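You operate a simulated robot arm through the tools that you are given. There is no shell and no other tool. Be economical: measure what you need, move in short steps, check, and stop when the job is done.

The job below is to be done with a simulated robot arm. You get a single attempt, and the scene is never put back.

## Task
Put the cup of orange beads in the jar and seal the jar.
Fine: lift the bell lid onto the bench; the green beads go on the white tile; seat the bell lid and shut the jar vent lever.

The check looks at the end state, three seconds after you hand in, the way a careful person would. Anything else that was tipped, shoved, dropped, spilled or broken makes it a failure. A push-on lid holds only when it is set on centred and level and pressed home; a screw cap is set on level and turned clockwise until tight.

## Robot
A 6-joint arm with a two-finger parallel gripper, fixed in place. Base frame: the origin is at the foot of the arm, x ahead of it, y to its left, z up; the work surface is at about z = 900. Units: mm, rad, N and s.
With the tool pointing down near the work surface it reaches from about 240 to 640 mm from the base axis. Its first joint turns from -1.152 to 1.152 rad. Payload 2.7 kg.
Tool frame: the origin (TCP) lies between the finger pads and is the grasp point; the fingertips stand 23 mm ahead of it; z points along the fingers, y is the line along which they close. The gripper opens to 94 mm. The fingers are 38 mm wide and 10 mm thick; the gripper's body (54 by 96 mm) begins 39 mm behind the TCP.
Orientation is told as [roll, pitch, yaw] about the base's x, y, z axes, in that order, counted from this pose: with the fingers straight down and closing along the base's y, the tool's x points along the base's -x, its y along +y and its z along -z.

## Interface
- The arm moves only by the tool send_rows. Its argument "plan" is a list of rows, each a list of 7 numbers: the shift along the tool's x, y, z in mm, then the turn, a rotation vector about the tool's x, y, z in degrees, then the gripper command, from -1 (shut) to 1 (fully open), values between in proportion. In form: [[tx, ty, tz, ax, ay, az, grip], ...]. A call has 1 to 8 rows; each row is the pose to reach, as a shift and turn from the pose commanded when the call began, along the tool's axes at that moment. Each row takes 0.2 s and may step no farther than 50 mm and 0.15 rad from the row before; otherwise, or with a gripper value out of range, the whole call is refused. A pose out of reach is approached as far as the arm can. The call stops where the force on the tool passes 40 N (or 10 N more than at its start, if that is more) or the arm is blocked; 0.2 s more then pass. Each finger travels about 45 mm/s and halts on what it meets, pressing with about 32 N; the grip force reading is that of the motor and also rises with nothing between the fingers. The clock runs only during rows and for 0.2 s after the last one: add rows that repeat a pose to give the fingers time. The reply holds the time, the measured pose of the TCP, the force on the tool along the base axes, the opening and the grip force, in the units named above and with some noise, and new pictures: "views" is both (left out), scene, wrist or none.
- Cameras (640 x 400 px; columns grow to the right, rows downward): "scene" is fixed at [80.3, -430.8, 1422.1]; the picture's right is [0.75, -0.66, 0.00], its down [-0.26, -0.30, -0.92] and it looks along [0.60, 0.69, -0.40] (base axes); focal length 223 px, centre (320, 200). "wrist" rides on the gripper at [86, 16, -75] in the tool frame; the picture's right is [-0.18, 0.98, 0.00], its down [-0.58, -0.11, -0.81] and it looks along [-0.79, -0.15, 0.59] (tool axes); focal length 243 px, centre (320, 200). There is no depth. A picture from a camera that has moved, and an enlarged one, comes with that camera's place and axes in the base frame and with its lens.
- inspect(camera, box): a new picture of the part [left, top, right, bottom] of that camera's present view, enlarged. No time passes.
- job_done(): hands the job in; it is judged then, once.

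Go step by step. Nothing tells you positions but the pictures and the camera data: compare them with the known pose of the tool, close in by small moves and look again before you grip or let go. The budget is 120 turns and 170 pictures, counting those below and the enlarged ones. Unless the task says otherwise, let go and move clear before handing in, and close with one line.

The tools are called after "Call:" as a command line: name --pt "numbers of a row" for each row, then --argument value for the rest, lists and objects as JSON in quotes. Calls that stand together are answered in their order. send_rows: Moves the arm, as the interface text tells. Its arguments: {"type":"object","properties":{"plan":{"type":"array","items":{"type":"array","items":{"type":"number"}}},"views":{"type":"string","enum":["both","scene","wrist","none"]}},"required":["plan"]} The other tools are called the same way: inspect (camera, box) takes an enlarged picture of a part of a camera's view; job_done () hands the job in.

At the start:

```text
t: 0.0
tool_pos: [291.0, 36.9, 1345.9]
tool_rot: [-0.001, 0.0, -0.002]
wrist_force: [0.2, 0.6, -0.2]
width: 94.0
gripper_force: 0.1
```

scene: 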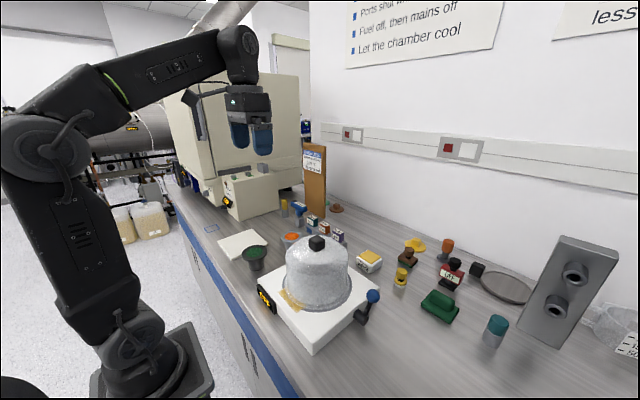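
wrist: 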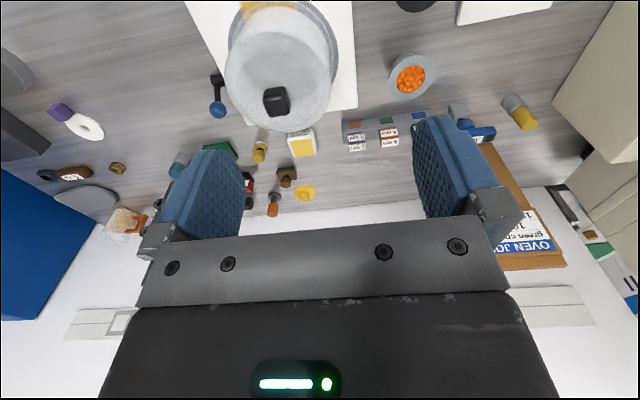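

I see a bell jar with a black knob, a cup of orange beads, a cup of green beads (in or by the jar) and a white tile. I'll look closer first.

Call:
inspect --camera "scene" --box '[200, 180, 400, 360]'

Call:
inspect --camera "wrist" --box '[180, 0, 560, 240]'

Call:
inspect --camera "scene" --box '[200, 180, 300, 280]'

```text
2.22 times, centred on (300, 270) of scene
camera zoom: at [80.3, -430.8, 1422.1], right [0.75, -0.66, 0.0], down [-0.26, -0.3, -0.92], along [0.6, 0.69, -0.4], focal length 496 px, centre (364, 44)
```

zoom: 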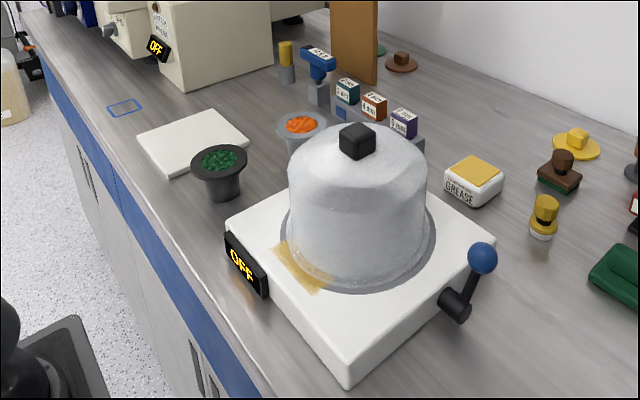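

```text
1.67 times, centred on (370, 120) of wrist
camera zoom: at [203.2, 54.1, 1421.1], right [0.18, 0.98, 0.0], down [0.58, -0.11, 0.81], along [0.79, -0.15, -0.59], focal length 404 px, centre (237, 333)
```

zoom: 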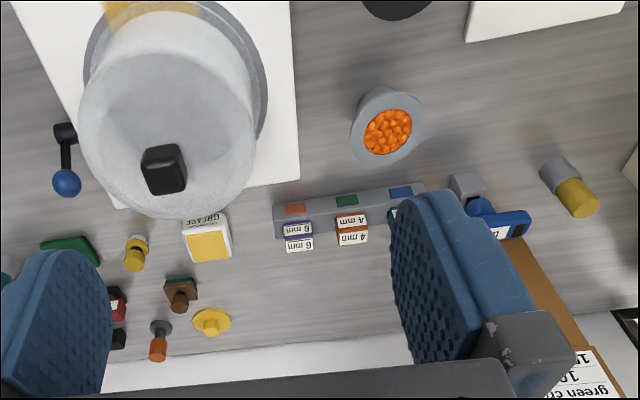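

```text
4.00 times, centred on (250, 230) of scene
camera zoom: at [80.3, -430.8, 1422.1], right [0.75, -0.66, 0.0], down [-0.26, -0.3, -0.92], along [0.6, 0.69, -0.4], focal length 893 px, centre (600, 80)
```

zoom: 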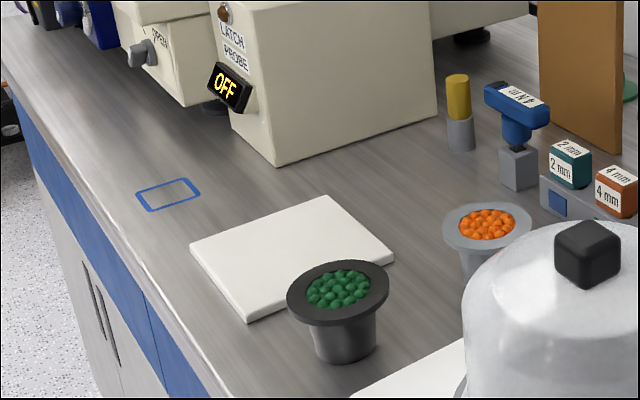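

The bell is centred near (396,-51) with its knob at z≈1080. The green cup is near (323,188), the orange cup near (471,183), and the tile centre near (337,335). Next I'll look closely at the bell base, the lever and the free bench.

Call:
inspect --camera "scene" --box '[240, 220, 400, 320]'

Call:
inspect --camera "scene" --box '[320, 200, 640, 400]'

Call:
inspect --camera "scene" --box '[320, 260, 400, 310]'

```text
4.00 times, centred on (320, 270) of scene
camera zoom: at [80.3, -430.8, 1422.1], right [0.75, -0.66, 0.0], down [-0.26, -0.3, -0.92], along [0.6, 0.69, -0.4], focal length 893 px, centre (320, -80)
```

zoom: 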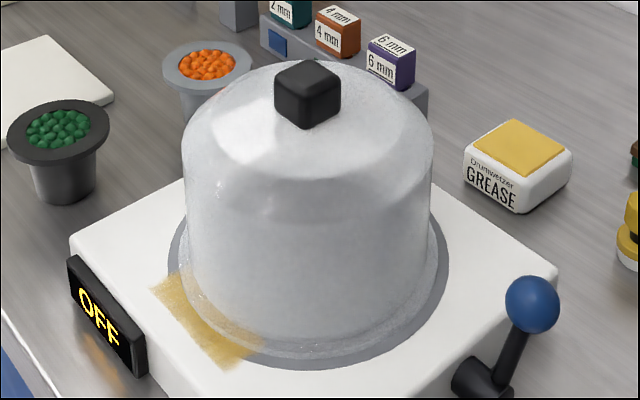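

```text
2.00 times, centred on (480, 300) of scene
camera zoom: at [80.3, -430.8, 1422.1], right [0.75, -0.66, 0.0], down [-0.26, -0.3, -0.92], along [0.6, 0.69, -0.4], focal length 447 px, centre (0, 0)
```

zoom: 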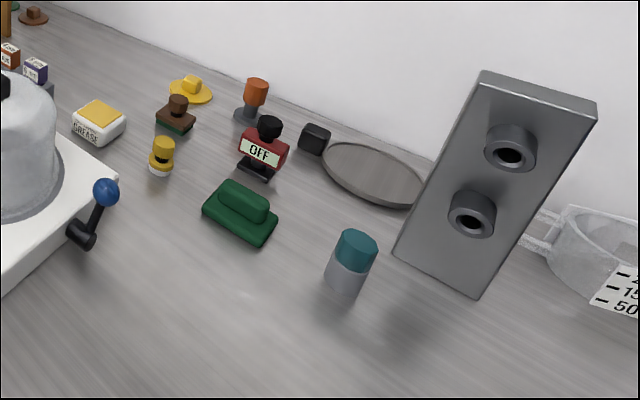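

```text
8.00 times, centred on (360, 285) of scene
camera zoom: at [80.3, -430.8, 1422.1], right [0.75, -0.66, 0.0], down [-0.26, -0.3, -0.92], along [0.6, 0.69, -0.4], focal length 1787 px, centre (0, -480)
```

zoom: 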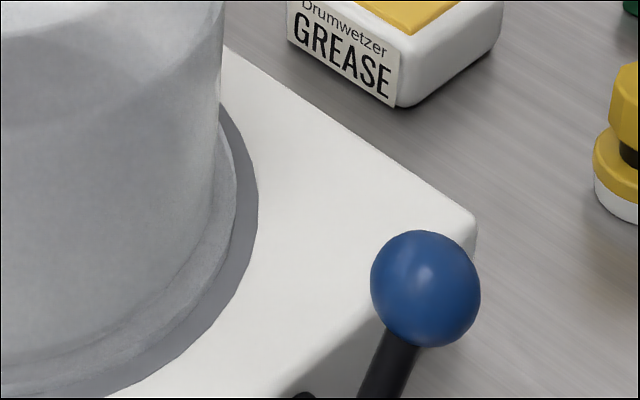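

The base block spans x≈278–518 and y≈-178–68, with its top at z≈940. The lever pivots near (409,-200,935) with its ball at about (455,-206,971). I'll move above the bell for a closer look.

Call:
send_rows --pt "-21 -18 29 0 0 0 1" --pt "-42 -36 58 0 0 0 1" --pt "-64 -55 88 0 0 0 1" --pt "-85 -73 117 0 0 0 1" --pt "-106 -91 146 0 0 0 1" --pt "-106 -91 146 0 0 0 1"

```text
t: 1.4
tool_pos: [396.4, -53.8, 1199.7]
tool_rot: [-0.001, -0.001, 0.001]
wrist_force: [-0.2, -0.1, 0.5]
width: 93.6
gripper_force: 0.1
camera wrist: at [308.6, -36.6, 1274.7], right [0.18, 0.98, 0.0], down [0.58, -0.11, 0.81], along [0.79, -0.15, -0.59], focal length 243 px, centre (320, 200)
```

scene: 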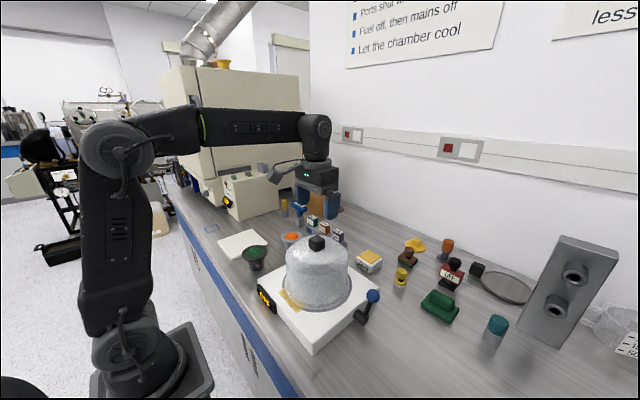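
wrist: 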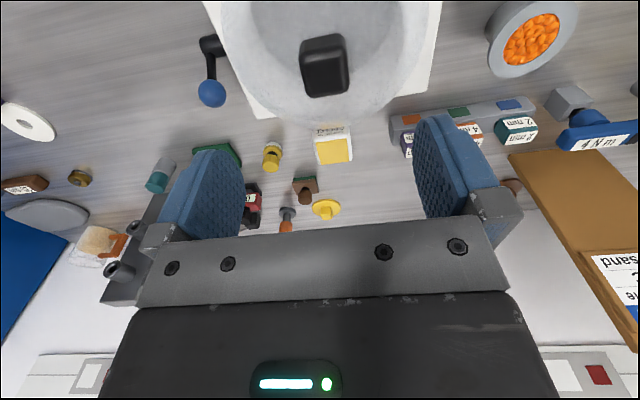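

I'm above the bell and the knob is roughly beneath the tool. I'll zoom in to refine its place and orientation.

Call:
inspect --camera "wrist" --box '[240, 0, 400, 100]'

Call:
inspect --camera "scene" --box '[280, 220, 360, 270]'

Call:
inspect --camera "wrist" --box '[160, 0, 320, 100]'

```text
4.00 times, centred on (320, 50) of wrist
camera zoom: at [308.6, -36.6, 1274.7], right [0.18, 0.98, 0.0], down [0.58, -0.11, 0.81], along [0.79, -0.15, -0.59], focal length 970 px, centre (320, 800)
```

zoom: 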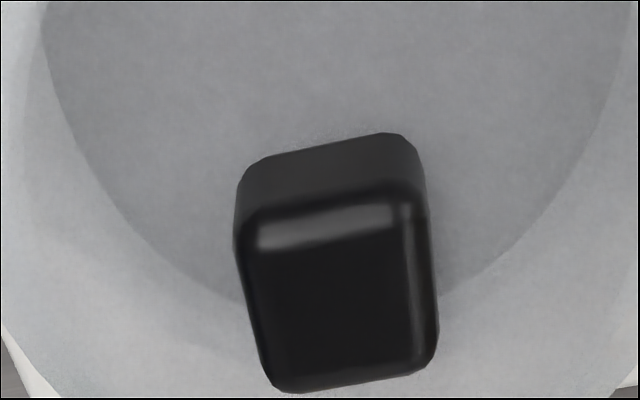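

```text
8.00 times, centred on (320, 245) of scene
camera zoom: at [80.3, -430.8, 1422.1], right [0.75, -0.66, 0.0], down [-0.26, -0.3, -0.92], along [0.6, 0.69, -0.4], focal length 1787 px, centre (320, -160)
```

zoom: 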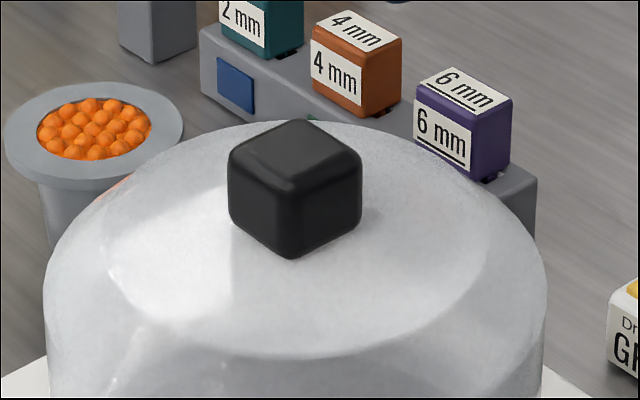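

```text
4.00 times, centred on (240, 50) of wrist
camera zoom: at [308.6, -36.6, 1274.7], right [0.18, 0.98, 0.0], down [0.58, -0.11, 0.81], along [0.79, -0.15, -0.59], focal length 970 px, centre (640, 800)
```

zoom: 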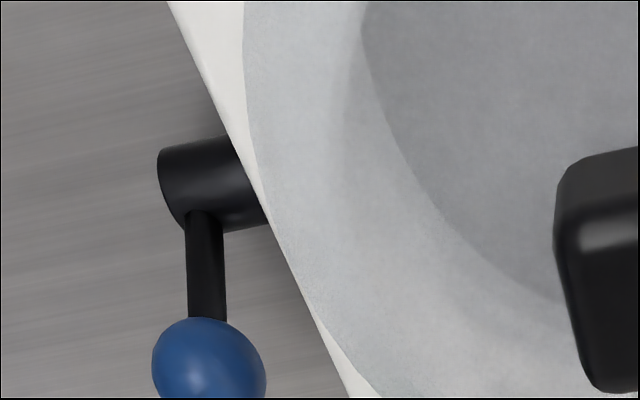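

The knob's top is about (394,-54,1100), roughly 29 mm wide and aligned with the axes. I'll descend to z≈1104 and check.

Call:
send_rows --pt "1 0 40 0 0 0 0.4" --pt "1 0 75 0 0 0 0.0" --pt "1 0 96 0 0 0 0.0" --pt "1 0 96 0 0 0 0.0"

Call:
inspect --camera "scene" --box '[280, 210, 360, 260]'

```text
t: 2.4
tool_pos: [396.0, -52.9, 1104.2]
tool_rot: [0.001, 0.001, 0.0]
wrist_force: [0.4, 0.0, -0.1]
width: 46.9
gripper_force: 0.0
camera wrist: at [308.4, -36.7, 1179.2], right [0.18, 0.98, 0.0], down [0.58, -0.11, 0.81], along [0.79, -0.15, -0.59], focal length 243 px, centre (320, 200)
```

scene: 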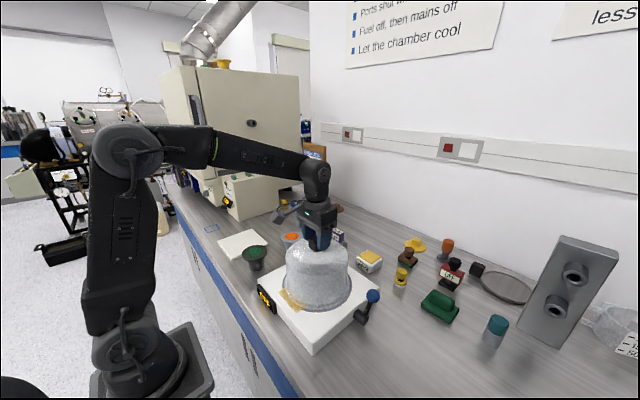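
wrist: 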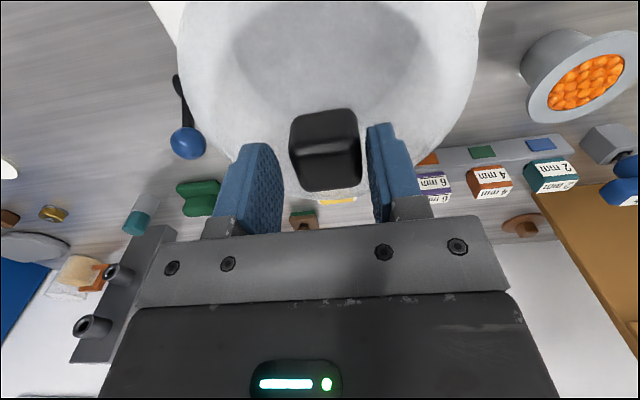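

```text
8.00 times, centred on (320, 235) of scene
camera zoom: at [80.3, -430.8, 1422.1], right [0.75, -0.66, 0.0], down [-0.26, -0.3, -0.92], along [0.6, 0.69, -0.4], focal length 1787 px, centre (320, -80)
```

zoom: 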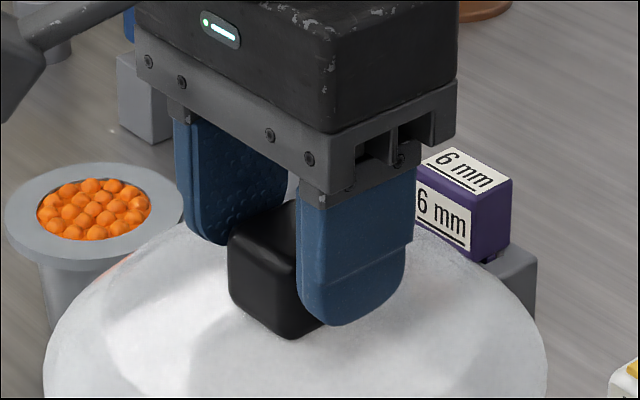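

The fingers straddle the knob in y, but its centre is at x≈390. I'll shift 5 mm back, drop 4 mm and close.

Call:
send_rows --pt "5 0 0 0 0 0 0.0" --pt "5 0 4 0 0 0 0.0" --pt "5 0 4 0 0 0 -1" --pt "5 0 4 0 0 0 -1" --pt "5 0 4 0 0 0 -1" --pt "5 0 4 0 0 0 -1"

Call:
inspect --camera "scene" --box '[280, 210, 360, 260]'

```text
t: 3.8
tool_pos: [390.5, -53.1, 1100.6]
tool_rot: [-0.002, 0.001, 0.0]
wrist_force: [-0.4, 1.2, 2.5]
width: 35.9
gripper_force: 32.2
camera wrist: at [303.4, -36.5, 1175.5], right [0.18, 0.98, 0.0], down [0.58, -0.11, 0.81], along [0.79, -0.15, -0.59], focal length 243 px, centre (320, 200)
```

scene: 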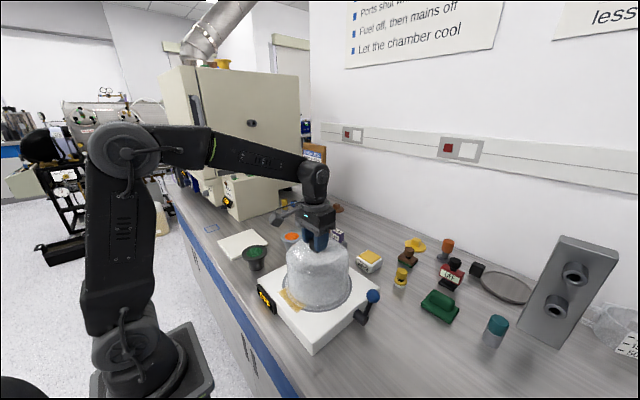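
wrist: 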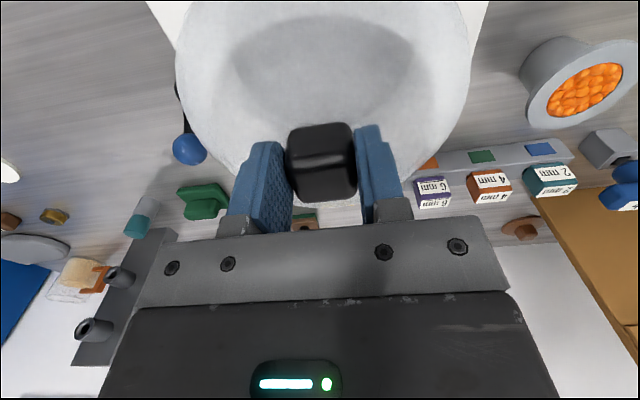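

```text
8.00 times, centred on (320, 235) of scene
camera zoom: at [80.2, -430.7, 1422.1], right [0.75, -0.66, 0.0], down [-0.26, -0.3, -0.92], along [0.6, 0.69, -0.4], focal length 1787 px, centre (320, -80)
```

zoom: 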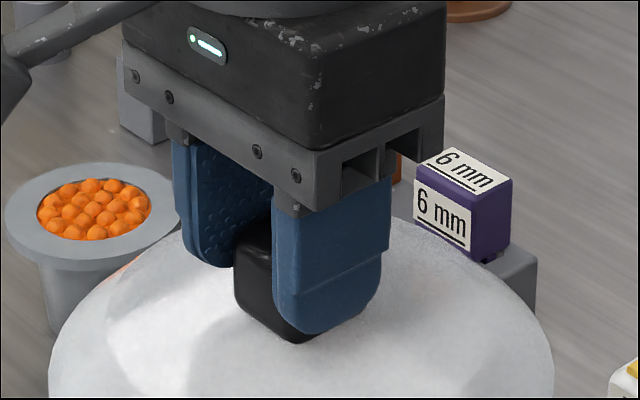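

The knob is held at (390.5,-53,1100). I'll lift gently and watch the force.

Call:
send_rows --pt "0 0 -3 0 0 0 -1" --pt "0 0 -8 0 0 0 -1" --pt "0 0 -15 0 0 0 -1" --pt "0 0 -25 0 0 0 -1" --views "scene"

```text
t: 4.8
tool_pos: [391.3, -53.1, 1125.0]
tool_rot: [0.0, 0.0, 0.0]
wrist_force: [-0.6, -0.8, -0.1]
width: 0.0
gripper_force: 31.8
```

scene: 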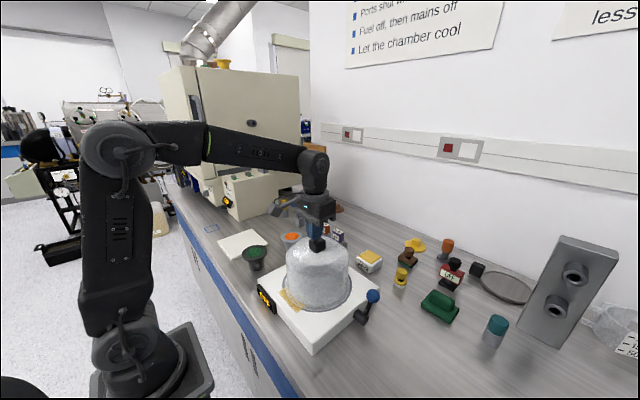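

The knob slipped out, so the bell is held down, perhaps by vacuum with the vent shut or by the grease. I'll look at the lever and its side of the base.

Call:
send_rows --pt "0 -20 -30 0 0 -8.5 0" --pt "-5 -55 -40 0 0 -17 0" --pt "-10 -90 -40 0 0 -25.5 0" --pt "-15 -125 -40 0 0 -34 0" --pt "-19 -160 -40 0 0 -42.5 0" --pt "-19 -195 -40 0 0 -51 0" --pt "-19 -225 -40 0 0 -59.5 0" --pt "-19 -240 -40 0 0 -68 0"

```text
t: 6.6
tool_pos: [410.7, -294.0, 1165.3]
tool_rot: [0.001, 0.001, 1.189]
wrist_force: [0.4, -0.3, -0.2]
width: 47.2
gripper_force: 0.1
camera wrist: at [361.9, -367.2, 1240.0], right [-0.84, 0.54, 0.0], down [0.32, 0.5, 0.81], along [0.43, 0.68, -0.59], focal length 243 px, centre (320, 200)
```

scene: 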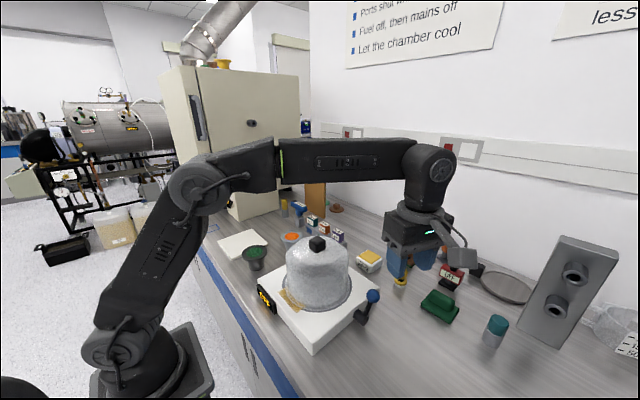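
wrist: 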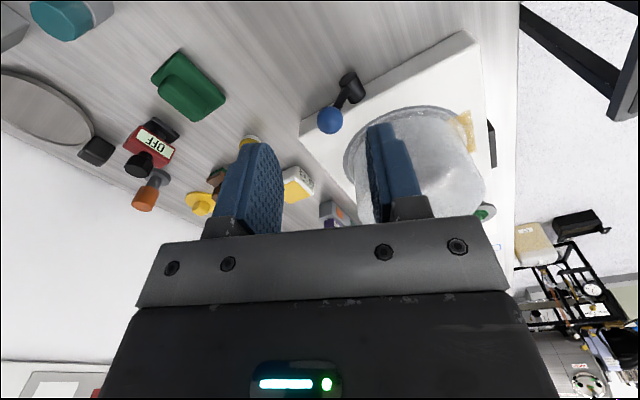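

Call:
inspect --camera "wrist" --box '[280, 30, 440, 130]'

Call:
inspect --camera "scene" --box '[325, 270, 405, 330]'

```text
4.00 times, centred on (360, 80) of wrist
camera zoom: at [361.9, -367.2, 1240.0], right [-0.84, 0.54, 0.0], down [0.32, 0.5, 0.81], along [0.43, 0.68, -0.59], focal length 970 px, centre (160, 680)
```

zoom: 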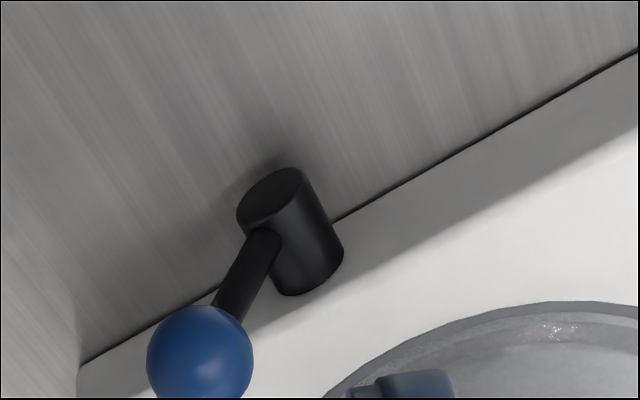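

```text
6.67 times, centred on (365, 300) of scene
camera zoom: at [80.3, -430.8, 1422.1], right [0.75, -0.66, 0.0], down [-0.26, -0.3, -0.92], along [0.6, 0.69, -0.4], focal length 1489 px, centre (20, -467)
```

zoom: 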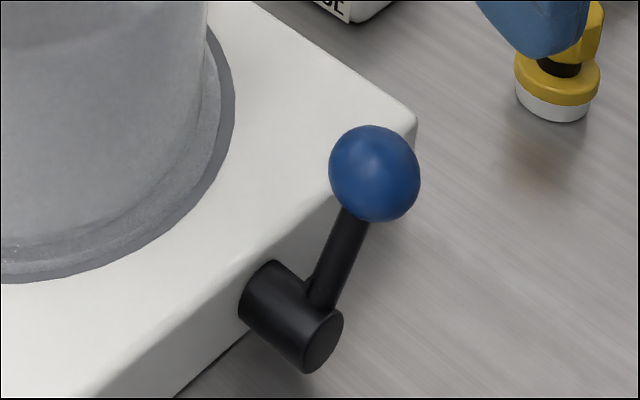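

There are no markings on the lever. I'll return to the knob, grip it deeper and measure the lifting force, then try a twist to break any sticky seal.

Call:
send_rows --pt "-27 13.4 0 0 0 8.5 0" --pt "-54 26.9 0 0 0 17 0" --pt "-81 40.3 0 0 0 25.5 0" --pt "-107.7 53.8 0 0 0 34 0" --pt "-134.6 67.2 0 0 0 42.5 0" --pt "-161.5 80.6 0 0 0 51 0" --pt "-188.5 94 0 0 0 59.5 0" --pt "-215.4 107.5 0 0 0 68 0" --views "wrist"

```text
t: 8.4
tool_pos: [392.1, -52.2, 1163.9]
tool_rot: [0.001, 0.001, 0.0]
wrist_force: [0.6, -0.2, 0.3]
width: 47.1
gripper_force: 0.0
camera wrist: at [303.1, -36.5, 1240.0], right [0.18, 0.98, 0.0], down [0.58, -0.11, 0.81], along [0.79, -0.15, -0.59], focal length 243 px, centre (320, 200)
```

wrist: 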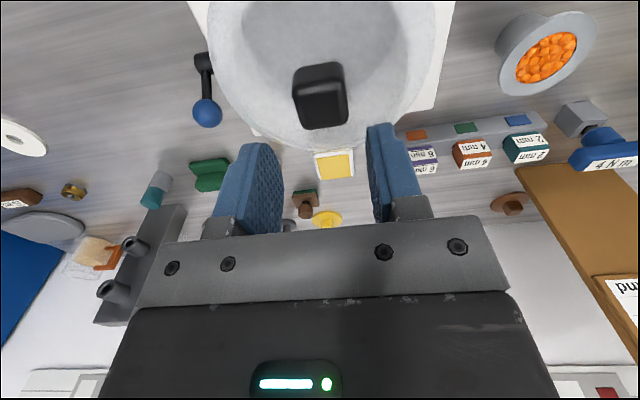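

I'm back over the knob. I'll descend to about z=1095, stopping at contact, and grip.

Call:
send_rows --pt "0 0 45 0 0 0 0" --pt "0 0 62 0 0 0 0" --pt "0 0 66 0 0 0 0" --pt "0 0 68 0 0 0 0" --pt "0 0 68 0 0 0 -1" --pt "0 0 68 0 0 0 -1" --pt "0 0 68 0 0 0 -1" --views "wrist"

```text
t: 10.0
tool_pos: [392.1, -52.6, 1097.7]
tool_rot: [0.001, 0.002, 0.0]
wrist_force: [0.2, -0.2, 0.3]
width: 35.7
gripper_force: 32.1
camera wrist: at [303.5, -36.8, 1172.2], right [0.18, 0.98, 0.0], down [0.58, -0.11, 0.81], along [0.79, -0.15, -0.59], focal length 243 px, centre (320, 200)
```

wrist: 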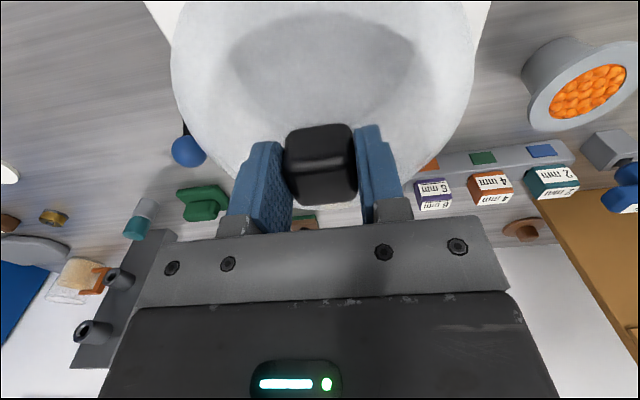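

The knob is gripped with no contact load. I'll pull up 1–2 mm and read the force.

Call:
send_rows --pt "0 0 -1 0 0 0 -1" --pt "0 0 -1 0 0 0 -1" --pt "0 0 -1 0 0 0 -1" --views "none"

Call:
send_rows --pt "0 0 -1 0 0 0 -1" --pt "0 0 -1 0 0 0 -1" --pt "0 0 -1 0 0 0 -1" --views "none"

Call:
send_rows --pt "0 0 -1.5 0 0 0 -1" --pt "0 0 -1.5 0 0 0 -1" --pt "0 0 -1.5 0 0 0 -1" --views "none"

```text
t: 10.8
tool_pos: [390.1, -53.3, 1099.2]
tool_rot: [-0.001, 0.001, 0.0]
wrist_force: [-0.3, -0.4, -0.8]
width: 35.4
gripper_force: 32.2
```

```text
t: 11.6
tool_pos: [390.6, -54.2, 1099.7]
tool_rot: [0.0, 0.001, 0.0]
wrist_force: [0.4, -0.7, -2.1]
width: 35.5
gripper_force: 32.1
```

```text
t: 12.4
tool_pos: [391.1, -53.0, 1101.7]
tool_rot: [0.0, 0.001, 0.001]
wrist_force: [-0.2, -0.1, -2.2]
width: 35.7
gripper_force: 31.9
```

Call:
send_rows --pt "0 0 -1 0 0 0 -1" --pt "0 0 -2 0 0 0 -1" --pt "0 0 -3 0 0 0 -1" --views "none"

Call:
inspect --camera "scene" --box '[270, 220, 370, 320]'

Call:
inspect --camera "wrist" --box '[240, 100, 400, 220]'

```text
t: 13.2
tool_pos: [390.5, -53.2, 1104.5]
tool_rot: [-0.001, 0.001, -0.001]
wrist_force: [0.4, 0.0, -2.4]
width: 35.7
gripper_force: 32.1
```

```text
4.00 times, centred on (320, 270) of scene
camera zoom: at [80.3, -430.8, 1422.1], right [0.75, -0.66, 0.0], down [-0.26, -0.3, -0.92], along [0.6, 0.69, -0.4], focal length 893 px, centre (320, -80)
```

zoom: 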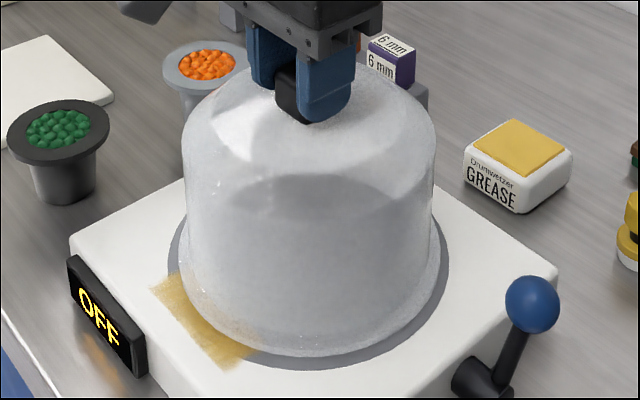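

```text
3.33 times, centred on (320, 160) of wrist
camera zoom: at [303.5, -36.8, 1178.7], right [0.18, 0.98, 0.0], down [0.58, -0.11, 0.81], along [0.79, -0.15, -0.59], focal length 809 px, centre (320, 333)
```

zoom: 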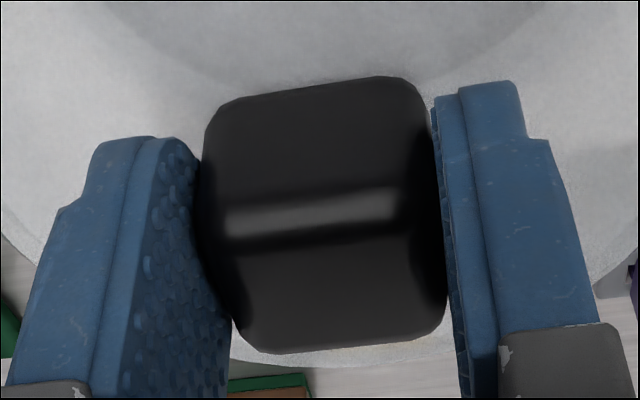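

The bell is now rising with the gripper: the knob hasn't moved relative to the fingers and the load is only about 2.4 N. I'll keep lifting slowly.

Call:
send_rows --pt "0 0 -3 0 0 0 -1" --pt "0 0 -6 0 0 0 -1" --pt "0 0 -10 0 0 0 -1" --pt "0 0 -14 0 0 0 -1" --pt "0 0 -18 0 0 0 -1" --pt "0 0 -20 0 0 0 -1"

```text
t: 14.6
tool_pos: [390.9, -52.5, 1123.7]
tool_rot: [-0.001, -0.001, 0.001]
wrist_force: [0.5, 1.0, -2.7]
width: 35.6
gripper_force: 32.4
camera wrist: at [303.3, -36.7, 1198.7], right [0.18, 0.98, 0.0], down [0.58, -0.11, 0.81], along [0.79, -0.15, -0.59], focal length 243 px, centre (320, 200)
```

scene: 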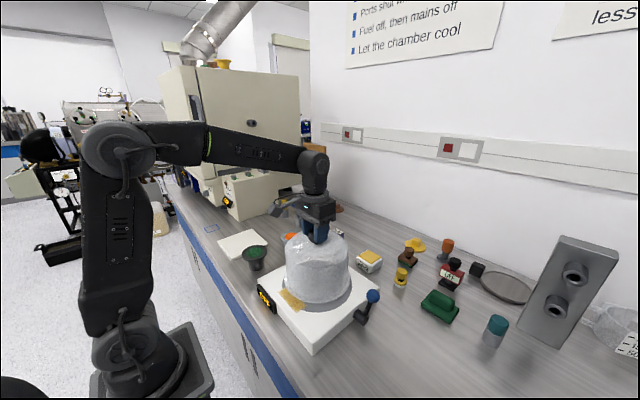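
wrist: 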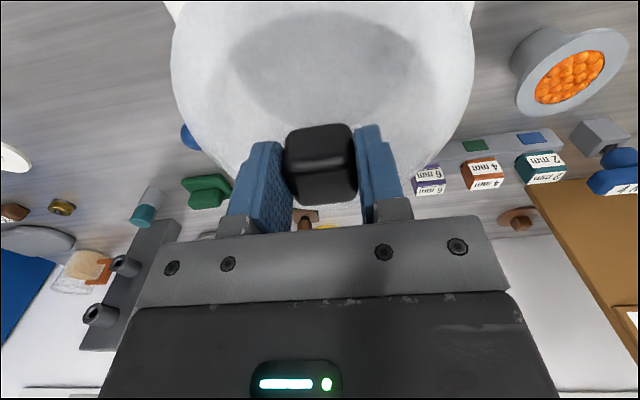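

The bell is free of the plate. I'll lift higher before moving sideways.

Call:
send_rows --pt "0 0 -6 0 0 0 -1" --pt "0 0 -15 0 0 0 -1" --pt "0 0 -25 0 0 0 -1" --pt "0 0 -37 0 0 0 -1" --pt "0 0 -49 0 0 0 -1" --pt "0 0 -60 0 0 0 -1" --pt "0 0 -67 0 0 0 -1" --pt "0 0 -67 0 0 0 -1" --views "scene"

Call:
inspect --camera "scene" --box '[240, 190, 400, 320]'

```text
t: 16.4
tool_pos: [390.9, -54.0, 1191.5]
tool_rot: [0.0, 0.0, 0.0]
wrist_force: [-0.6, -0.8, -2.1]
width: 36.0
gripper_force: 32.1
```

scene: 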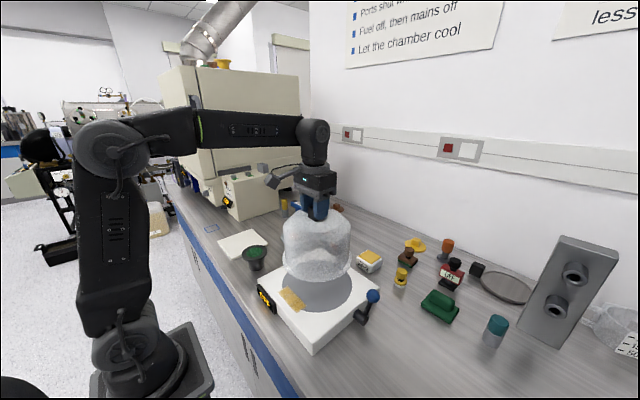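

```text
3.08 times, centred on (320, 255) of scene
camera zoom: at [80.3, -430.8, 1422.1], right [0.75, -0.66, 0.0], down [-0.26, -0.3, -0.92], along [0.6, 0.69, -0.4], focal length 687 px, centre (320, 31)
```

zoom: 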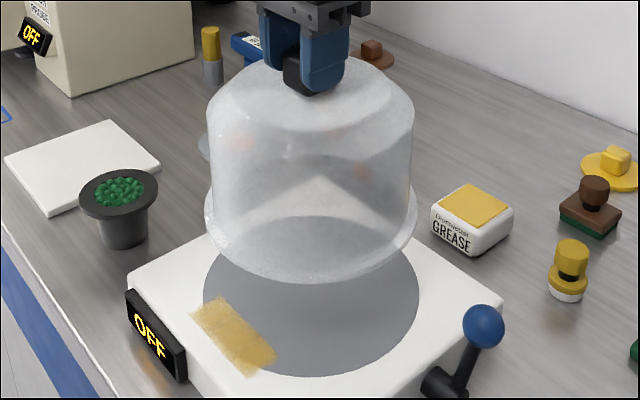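

The bell is clear, showing a grey seat disc. I'll now traverse to open bench near (430,-345).

Call:
send_rows --pt "-1 -6 0 0 0 0 -1" --pt "-3 -18 0 0 0 0 -1" --pt "-5 -36 0 0 0 0 -1" --pt "-8 -58 0 0 0 0 -1" --pt "-11 -82 0 0 0 0 -1" --pt "-14 -106 0 0 0 0 -1" --pt "-17 -128 0 0 0 0 -1" --pt "-19 -145 0 0 0 0 -1" --views "none"

Call:
send_rows --pt "-2 -16 0 0 0 0 -1" --pt "-5 -36 0 0 0 0 -1" --pt "-8 -58 0 0 0 0 -1" --pt "-11 -82 0 0 0 0 -1" --pt "-14 -106 0 0 0 0 -1" --pt "-17 -128 0 0 0 0 -1" --pt "-20 -142 0 0 0 0 -1" --pt "-20 -147 0 0 0 0 -1"

```text
t: 18.2
tool_pos: [410.0, -199.4, 1190.6]
tool_rot: [0.0, 0.0, -0.001]
wrist_force: [-0.4, 0.7, -2.7]
width: 35.8
gripper_force: 32.4
```

```text
t: 20.0
tool_pos: [429.9, -346.6, 1190.4]
tool_rot: [-0.001, 0.001, 0.0]
wrist_force: [-0.3, -0.3, -1.6]
width: 35.6
gripper_force: 31.8
camera wrist: at [342.4, -329.5, 1265.7], right [0.18, 0.98, 0.0], down [0.58, -0.11, 0.81], along [0.79, -0.15, -0.59], focal length 243 px, centre (320, 200)
```

scene: 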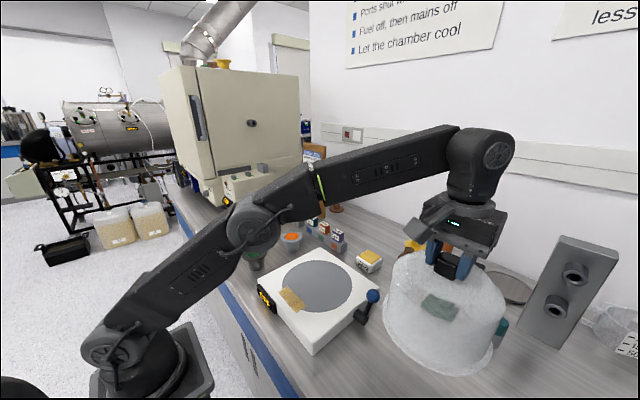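
wrist: 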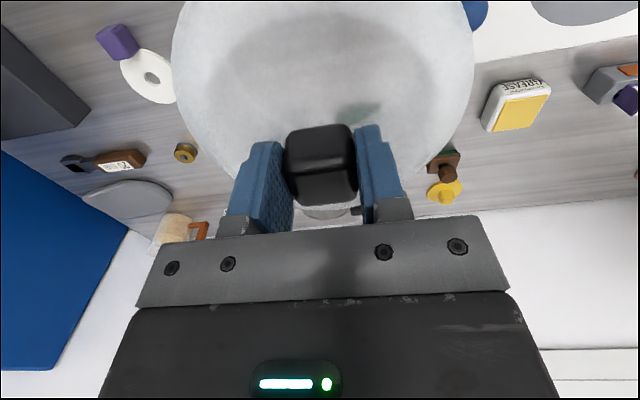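

The bell hangs over free bench. I'll lower it towards z≈1060.

Call:
send_rows --pt "0 0 8 0 0 0 -1" --pt "0 0 25 0 0 0 -1" --pt "0 0 45 0 0 0 -1" --pt "0 0 68 0 0 0 -1" --pt "0 0 90 0 0 0 -1" --pt "0 0 108 0 0 0 -1" --pt "0 0 120 0 0 0 -1" --pt "0 0 125 0 0 0 -1"

```text
t: 21.8
tool_pos: [430.0, -345.2, 1065.0]
tool_rot: [0.0, 0.0, 0.001]
wrist_force: [0.2, -0.6, -2.3]
width: 35.6
gripper_force: 31.9
camera wrist: at [342.1, -328.9, 1140.4], right [0.18, 0.98, 0.0], down [0.58, -0.11, 0.81], along [0.79, -0.15, -0.59], focal length 243 px, centre (320, 200)
```

scene: 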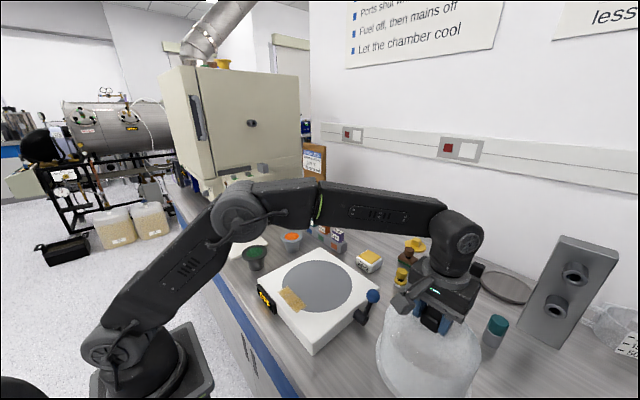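
wrist: 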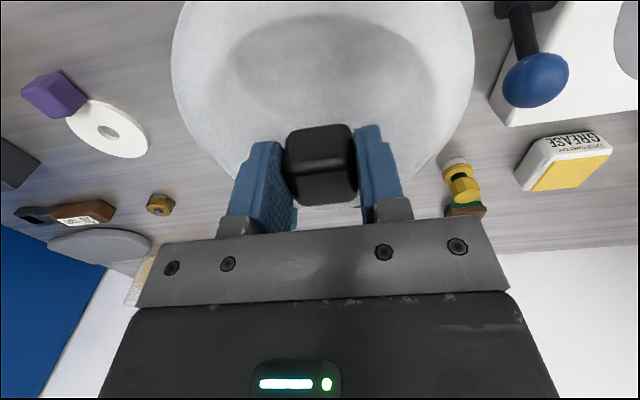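

Clear all around. I'll lower the last few millimetres in small steps and watch the force.

Call:
send_rows --pt "0 0 2 0 0 0 -1" --pt "0 0 4 0 0 0 -1" --pt "0 0 5 0 0 0 -1" --pt "0 0 5 0 0 0 -1" --views "none"

Call:
send_rows --pt "0 0 1 0 0 0 -1" --pt "0 0 2 0 0 0 -1" --pt "0 0 2 0 0 0 -1" --views "none"

Call:
send_rows --pt "0 0 1 0 0 0 -1" --pt "0 0 1 0 0 0 -1" --views "none"

```text
t: 22.8
tool_pos: [430.0, -345.2, 1060.3]
tool_rot: [-0.001, 0.0, 0.001]
wrist_force: [-0.4, 1.3, -2.4]
width: 35.6
gripper_force: 31.9
```

```text
t: 23.6
tool_pos: [430.5, -345.5, 1059.4]
tool_rot: [0.0, 0.0, 0.001]
wrist_force: [-0.6, 0.2, -2.6]
width: 35.7
gripper_force: 32.0
```

```text
t: 24.2
tool_pos: [430.1, -345.8, 1058.4]
tool_rot: [0.001, -0.001, 0.0]
wrist_force: [-0.7, 0.4, -3.0]
width: 35.7
gripper_force: 32.0
```

Call:
send_rows --pt "0 0 1 0 0 0 -1" --pt "0 0 1 0 0 0 -1" --views "none"

Call:
send_rows --pt "0 0 1 0 0 0 -1" --pt "0 0 1 0 0 0 -1" --views "none"

Call:
send_rows --pt "0 0 1 0 0 0 -1" --pt "0 0 1 0 0 0 -1" --views "scene"

```text
t: 24.8
tool_pos: [430.4, -345.2, 1057.3]
tool_rot: [0.0, -0.002, 0.0]
wrist_force: [0.2, 0.2, -3.1]
width: 35.8
gripper_force: 32.1
```

```text
t: 25.4
tool_pos: [430.5, -345.6, 1056.3]
tool_rot: [-0.001, 0.001, 0.0]
wrist_force: [1.0, 0.3, -1.8]
width: 36.0
gripper_force: 32.1
```

```text
t: 26.0
tool_pos: [430.1, -344.4, 1055.3]
tool_rot: [-0.001, 0.0, -0.001]
wrist_force: [-0.3, 0.8, -1.6]
width: 35.8
gripper_force: 32.3
```

scene: 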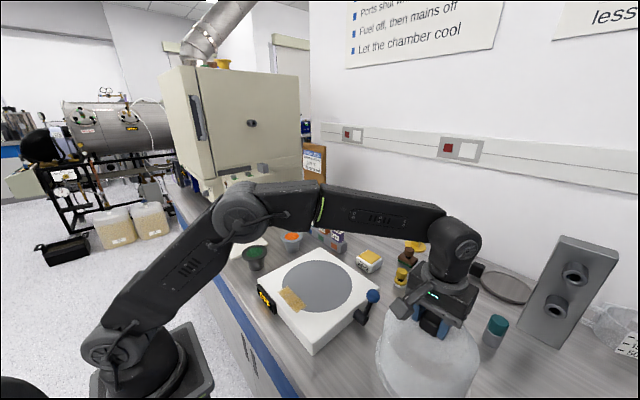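

Call:
send_rows --pt "0 0 1 0 0 0 -1" --pt "0 0 1 0 0 0 -1" --views "none"

Call:
send_rows --pt "0 0 1 0 0 0 -1" --pt "0 0 1 0 0 0 -1" --views "none"

Call:
send_rows --pt "0 0 1 0 0 0 -1" --pt "0 0 1 0 0 0 -1" --views "none"

Call:
send_rows --pt "0 0 1 0 0 0 -1" --pt "0 0 1 0 0 0 -1" --views "none"

```text
t: 26.6
tool_pos: [429.3, -344.9, 1053.7]
tool_rot: [0.0, 0.001, 0.0]
wrist_force: [-1.5, 1.0, -3.1]
width: 35.7
gripper_force: 32.2
```

```text
t: 27.2
tool_pos: [429.6, -346.1, 1051.9]
tool_rot: [0.001, 0.0, 0.001]
wrist_force: [-0.7, -0.5, -2.3]
width: 35.7
gripper_force: 32.1
```

```text
t: 27.8
tool_pos: [431.0, -345.0, 1052.0]
tool_rot: [-0.001, -0.002, -0.001]
wrist_force: [0.1, -0.3, 4.1]
width: 35.5
gripper_force: 32.1
```

```text
t: 28.4
tool_pos: [430.3, -346.4, 1052.9]
tool_rot: [-0.002, -0.001, 0.0]
wrist_force: [-0.2, 1.4, 13.8]
width: 35.8
gripper_force: 31.9
```

The bell touches the bench at TCP z≈1052, so the seat is about 45 mm above the bench. I'll ease off, release and rise.

Call:
send_rows --pt "0 0 -2 0 0 0 -1" --pt "0 0 -2 0 0 0 0.2" --pt "0 0 -2 0 0 0 0.2" --pt "0 0 -20 0 0 0 0.2" --pt "0 0 -50 0 0 0 0.2" --pt "0 0 -90 0 0 0 0.2" --pt "0 0 -130 0 0 0 0.5" --pt "0 0 -150 0 0 0 0.5"

```text
t: 30.2
tool_pos: [430.9, -346.4, 1201.9]
tool_rot: [0.001, 0.0, -0.001]
wrist_force: [0.0, 0.3, -0.2]
width: 70.7
gripper_force: 0.1
camera wrist: at [342.2, -329.2, 1276.2], right [0.18, 0.98, 0.0], down [0.58, -0.11, 0.81], along [0.79, -0.15, -0.59], focal length 243 px, centre (320, 200)
```

scene: 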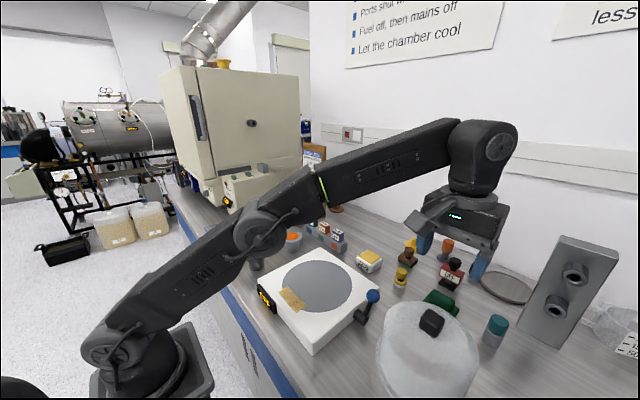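
wrist: 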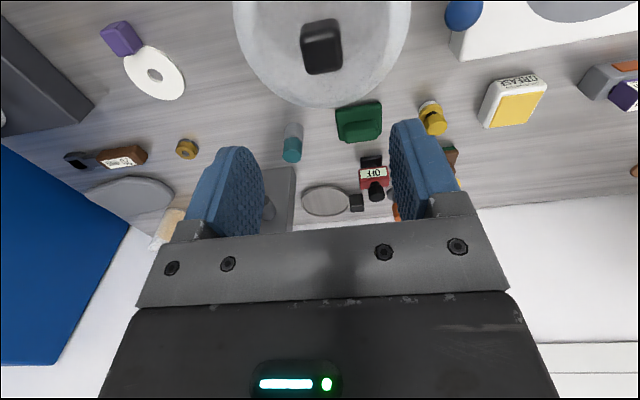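

The bell stands upright on the bench. Next I'll move to view the green cup and the tile.

Call:
send_rows --pt "12 44 0 0 0 0 0.5" --pt "24 88 0 0 0 0 0.5" --pt "36 132 0 0 0 0 0.5" --pt "48 176 0 0 0 0 1" --pt "60 220 0 0 0 0 1" --pt "72 264 0 0 0 0 1" --views "none"

Call:
send_rows --pt "12 44 0 0 0 0 1" --pt "24 88 0 0 0 0 1" --pt "36 132 0 0 0 0 1" --pt "48 176 0 0 0 0 1" --pt "60 220 0 0 0 0 1" --pt "72 262 0 0 0 0 1" --pt "72 262 0 0 0 0 1"

Call:
inspect --camera "wrist" --box '[260, 0, 460, 120]'

Call:
inspect --camera "scene" --box '[220, 220, 320, 280]'

```text
t: 31.6
tool_pos: [358.9, -81.9, 1200.8]
tool_rot: [0.001, 0.0, 0.0]
wrist_force: [1.0, -0.3, -0.8]
width: 94.0
gripper_force: 0.0
```

```text
t: 33.2
tool_pos: [284.7, 181.4, 1201.4]
tool_rot: [0.001, 0.0, -0.001]
wrist_force: [0.3, 0.0, -0.1]
width: 94.1
gripper_force: 0.1
camera wrist: at [197.8, 197.3, 1275.7], right [0.18, 0.98, 0.0], down [0.58, -0.11, 0.81], along [0.79, -0.15, -0.59], focal length 243 px, centre (320, 200)
```

scene: 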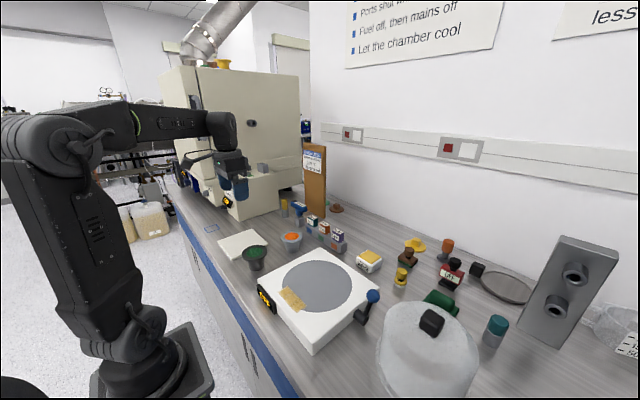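
wrist: 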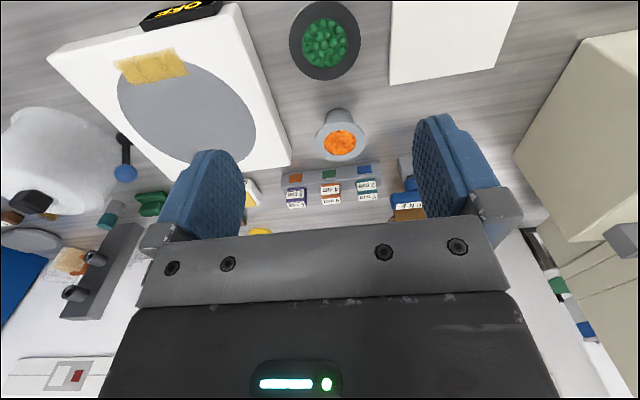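

```text
3.20 times, centred on (360, 60) of wrist
camera zoom: at [197.8, 197.3, 1275.7], right [0.18, 0.98, 0.0], down [0.58, -0.11, 0.81], along [0.79, -0.15, -0.59], focal length 776 px, centre (192, 648)
```

zoom: 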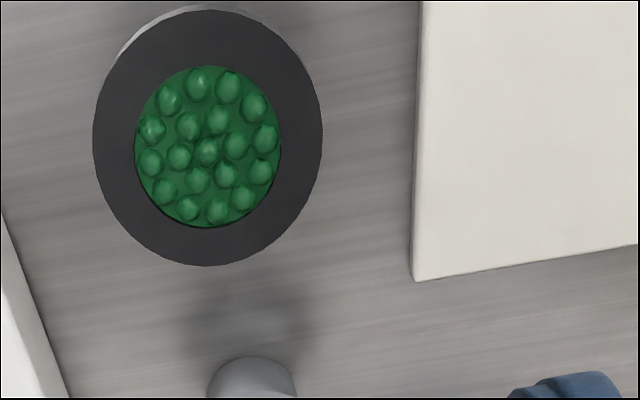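

```text
6.40 times, centred on (270, 250) of scene
camera zoom: at [80.3, -430.8, 1422.1], right [0.75, -0.66, 0.0], down [-0.26, -0.3, -0.92], along [0.6, 0.69, -0.4], focal length 1429 px, centre (640, -120)
```

zoom: 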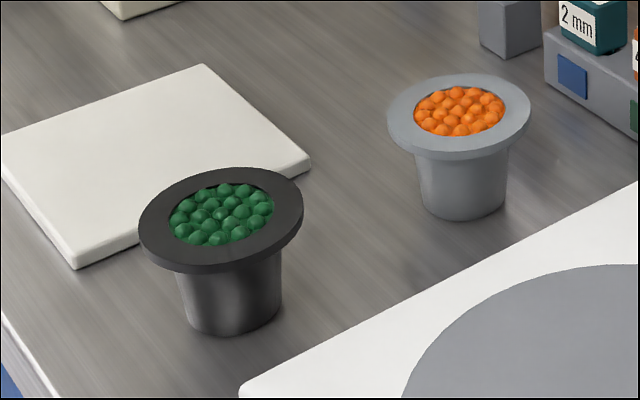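

The cups have wide rims of about 86 mm, so I'll grip the green one across its rim with the fingers fully open. Its centre is about (317,181) with the rim at z≈958. I'll descend above it and check alignment.

Call:
send_rows --pt "-10 0 45 0 0 0 1" --pt "-20 0 90 0 0 0 1" --pt "-32 0 135 0 0 0 1" --pt "-32 0 185 0 0 0 1" --pt "-32 0 195 0 0 0 1" --pt "-32 0 195 0 0 0 1"

Call:
inspect --camera "scene" --box '[210, 200, 310, 280]'

Call:
inspect --camera "wrist" --box '[160, 0, 520, 220]'

```text
t: 34.6
tool_pos: [317.7, 181.6, 1003.6]
tool_rot: [0.0, 0.001, 0.0]
wrist_force: [-0.1, -0.3, -0.3]
width: 94.1
gripper_force: 0.0
camera wrist: at [230.2, 197.2, 1079.3], right [0.18, 0.98, 0.0], down [0.58, -0.11, 0.81], along [0.79, -0.15, -0.59], focal length 243 px, centre (320, 200)
```

scene: 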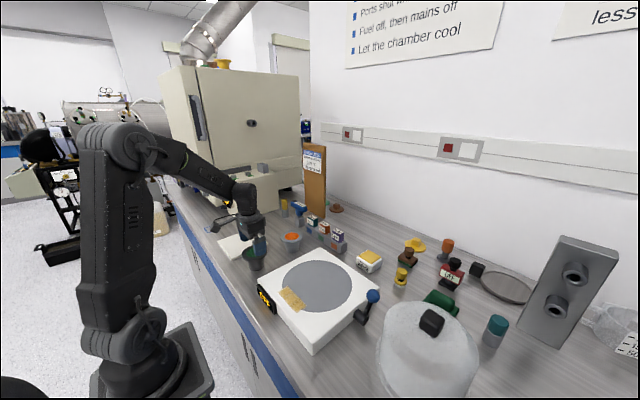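
wrist: 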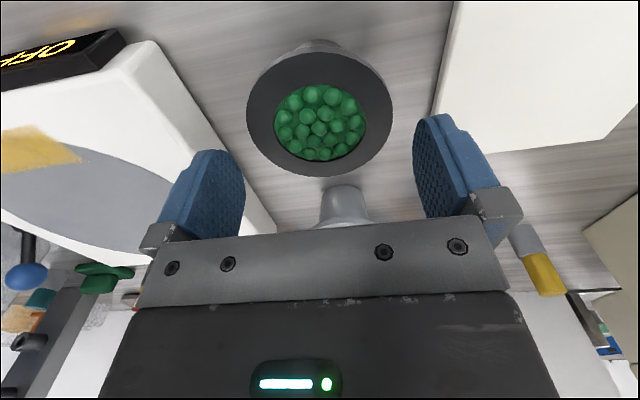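

```text
5.00 times, centred on (260, 240) of scene
camera zoom: at [80.3, -430.8, 1422.1], right [0.75, -0.66, 0.0], down [-0.26, -0.3, -0.92], along [0.6, 0.69, -0.4], focal length 1117 px, centre (620, 0)
```

zoom: 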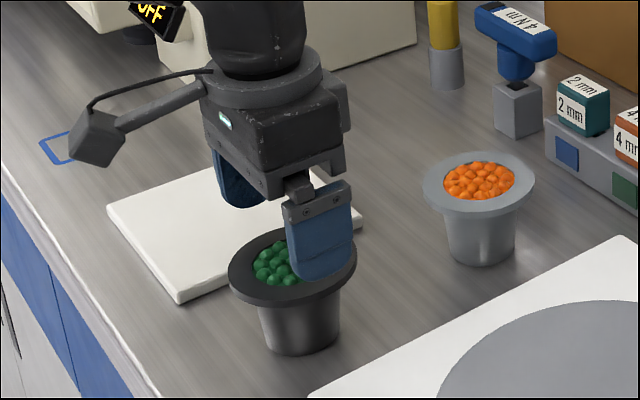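

```text
1.78 times, centred on (340, 110) of wrist
camera zoom: at [230.2, 197.2, 1079.3], right [0.18, 0.98, 0.0], down [0.58, -0.11, 0.81], along [0.79, -0.15, -0.59], focal length 431 px, centre (284, 360)
```

zoom: 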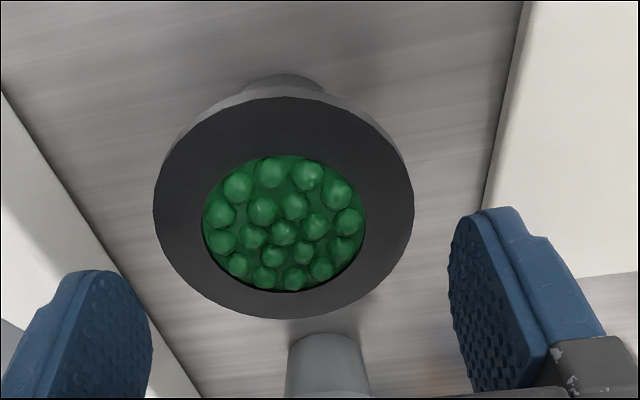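

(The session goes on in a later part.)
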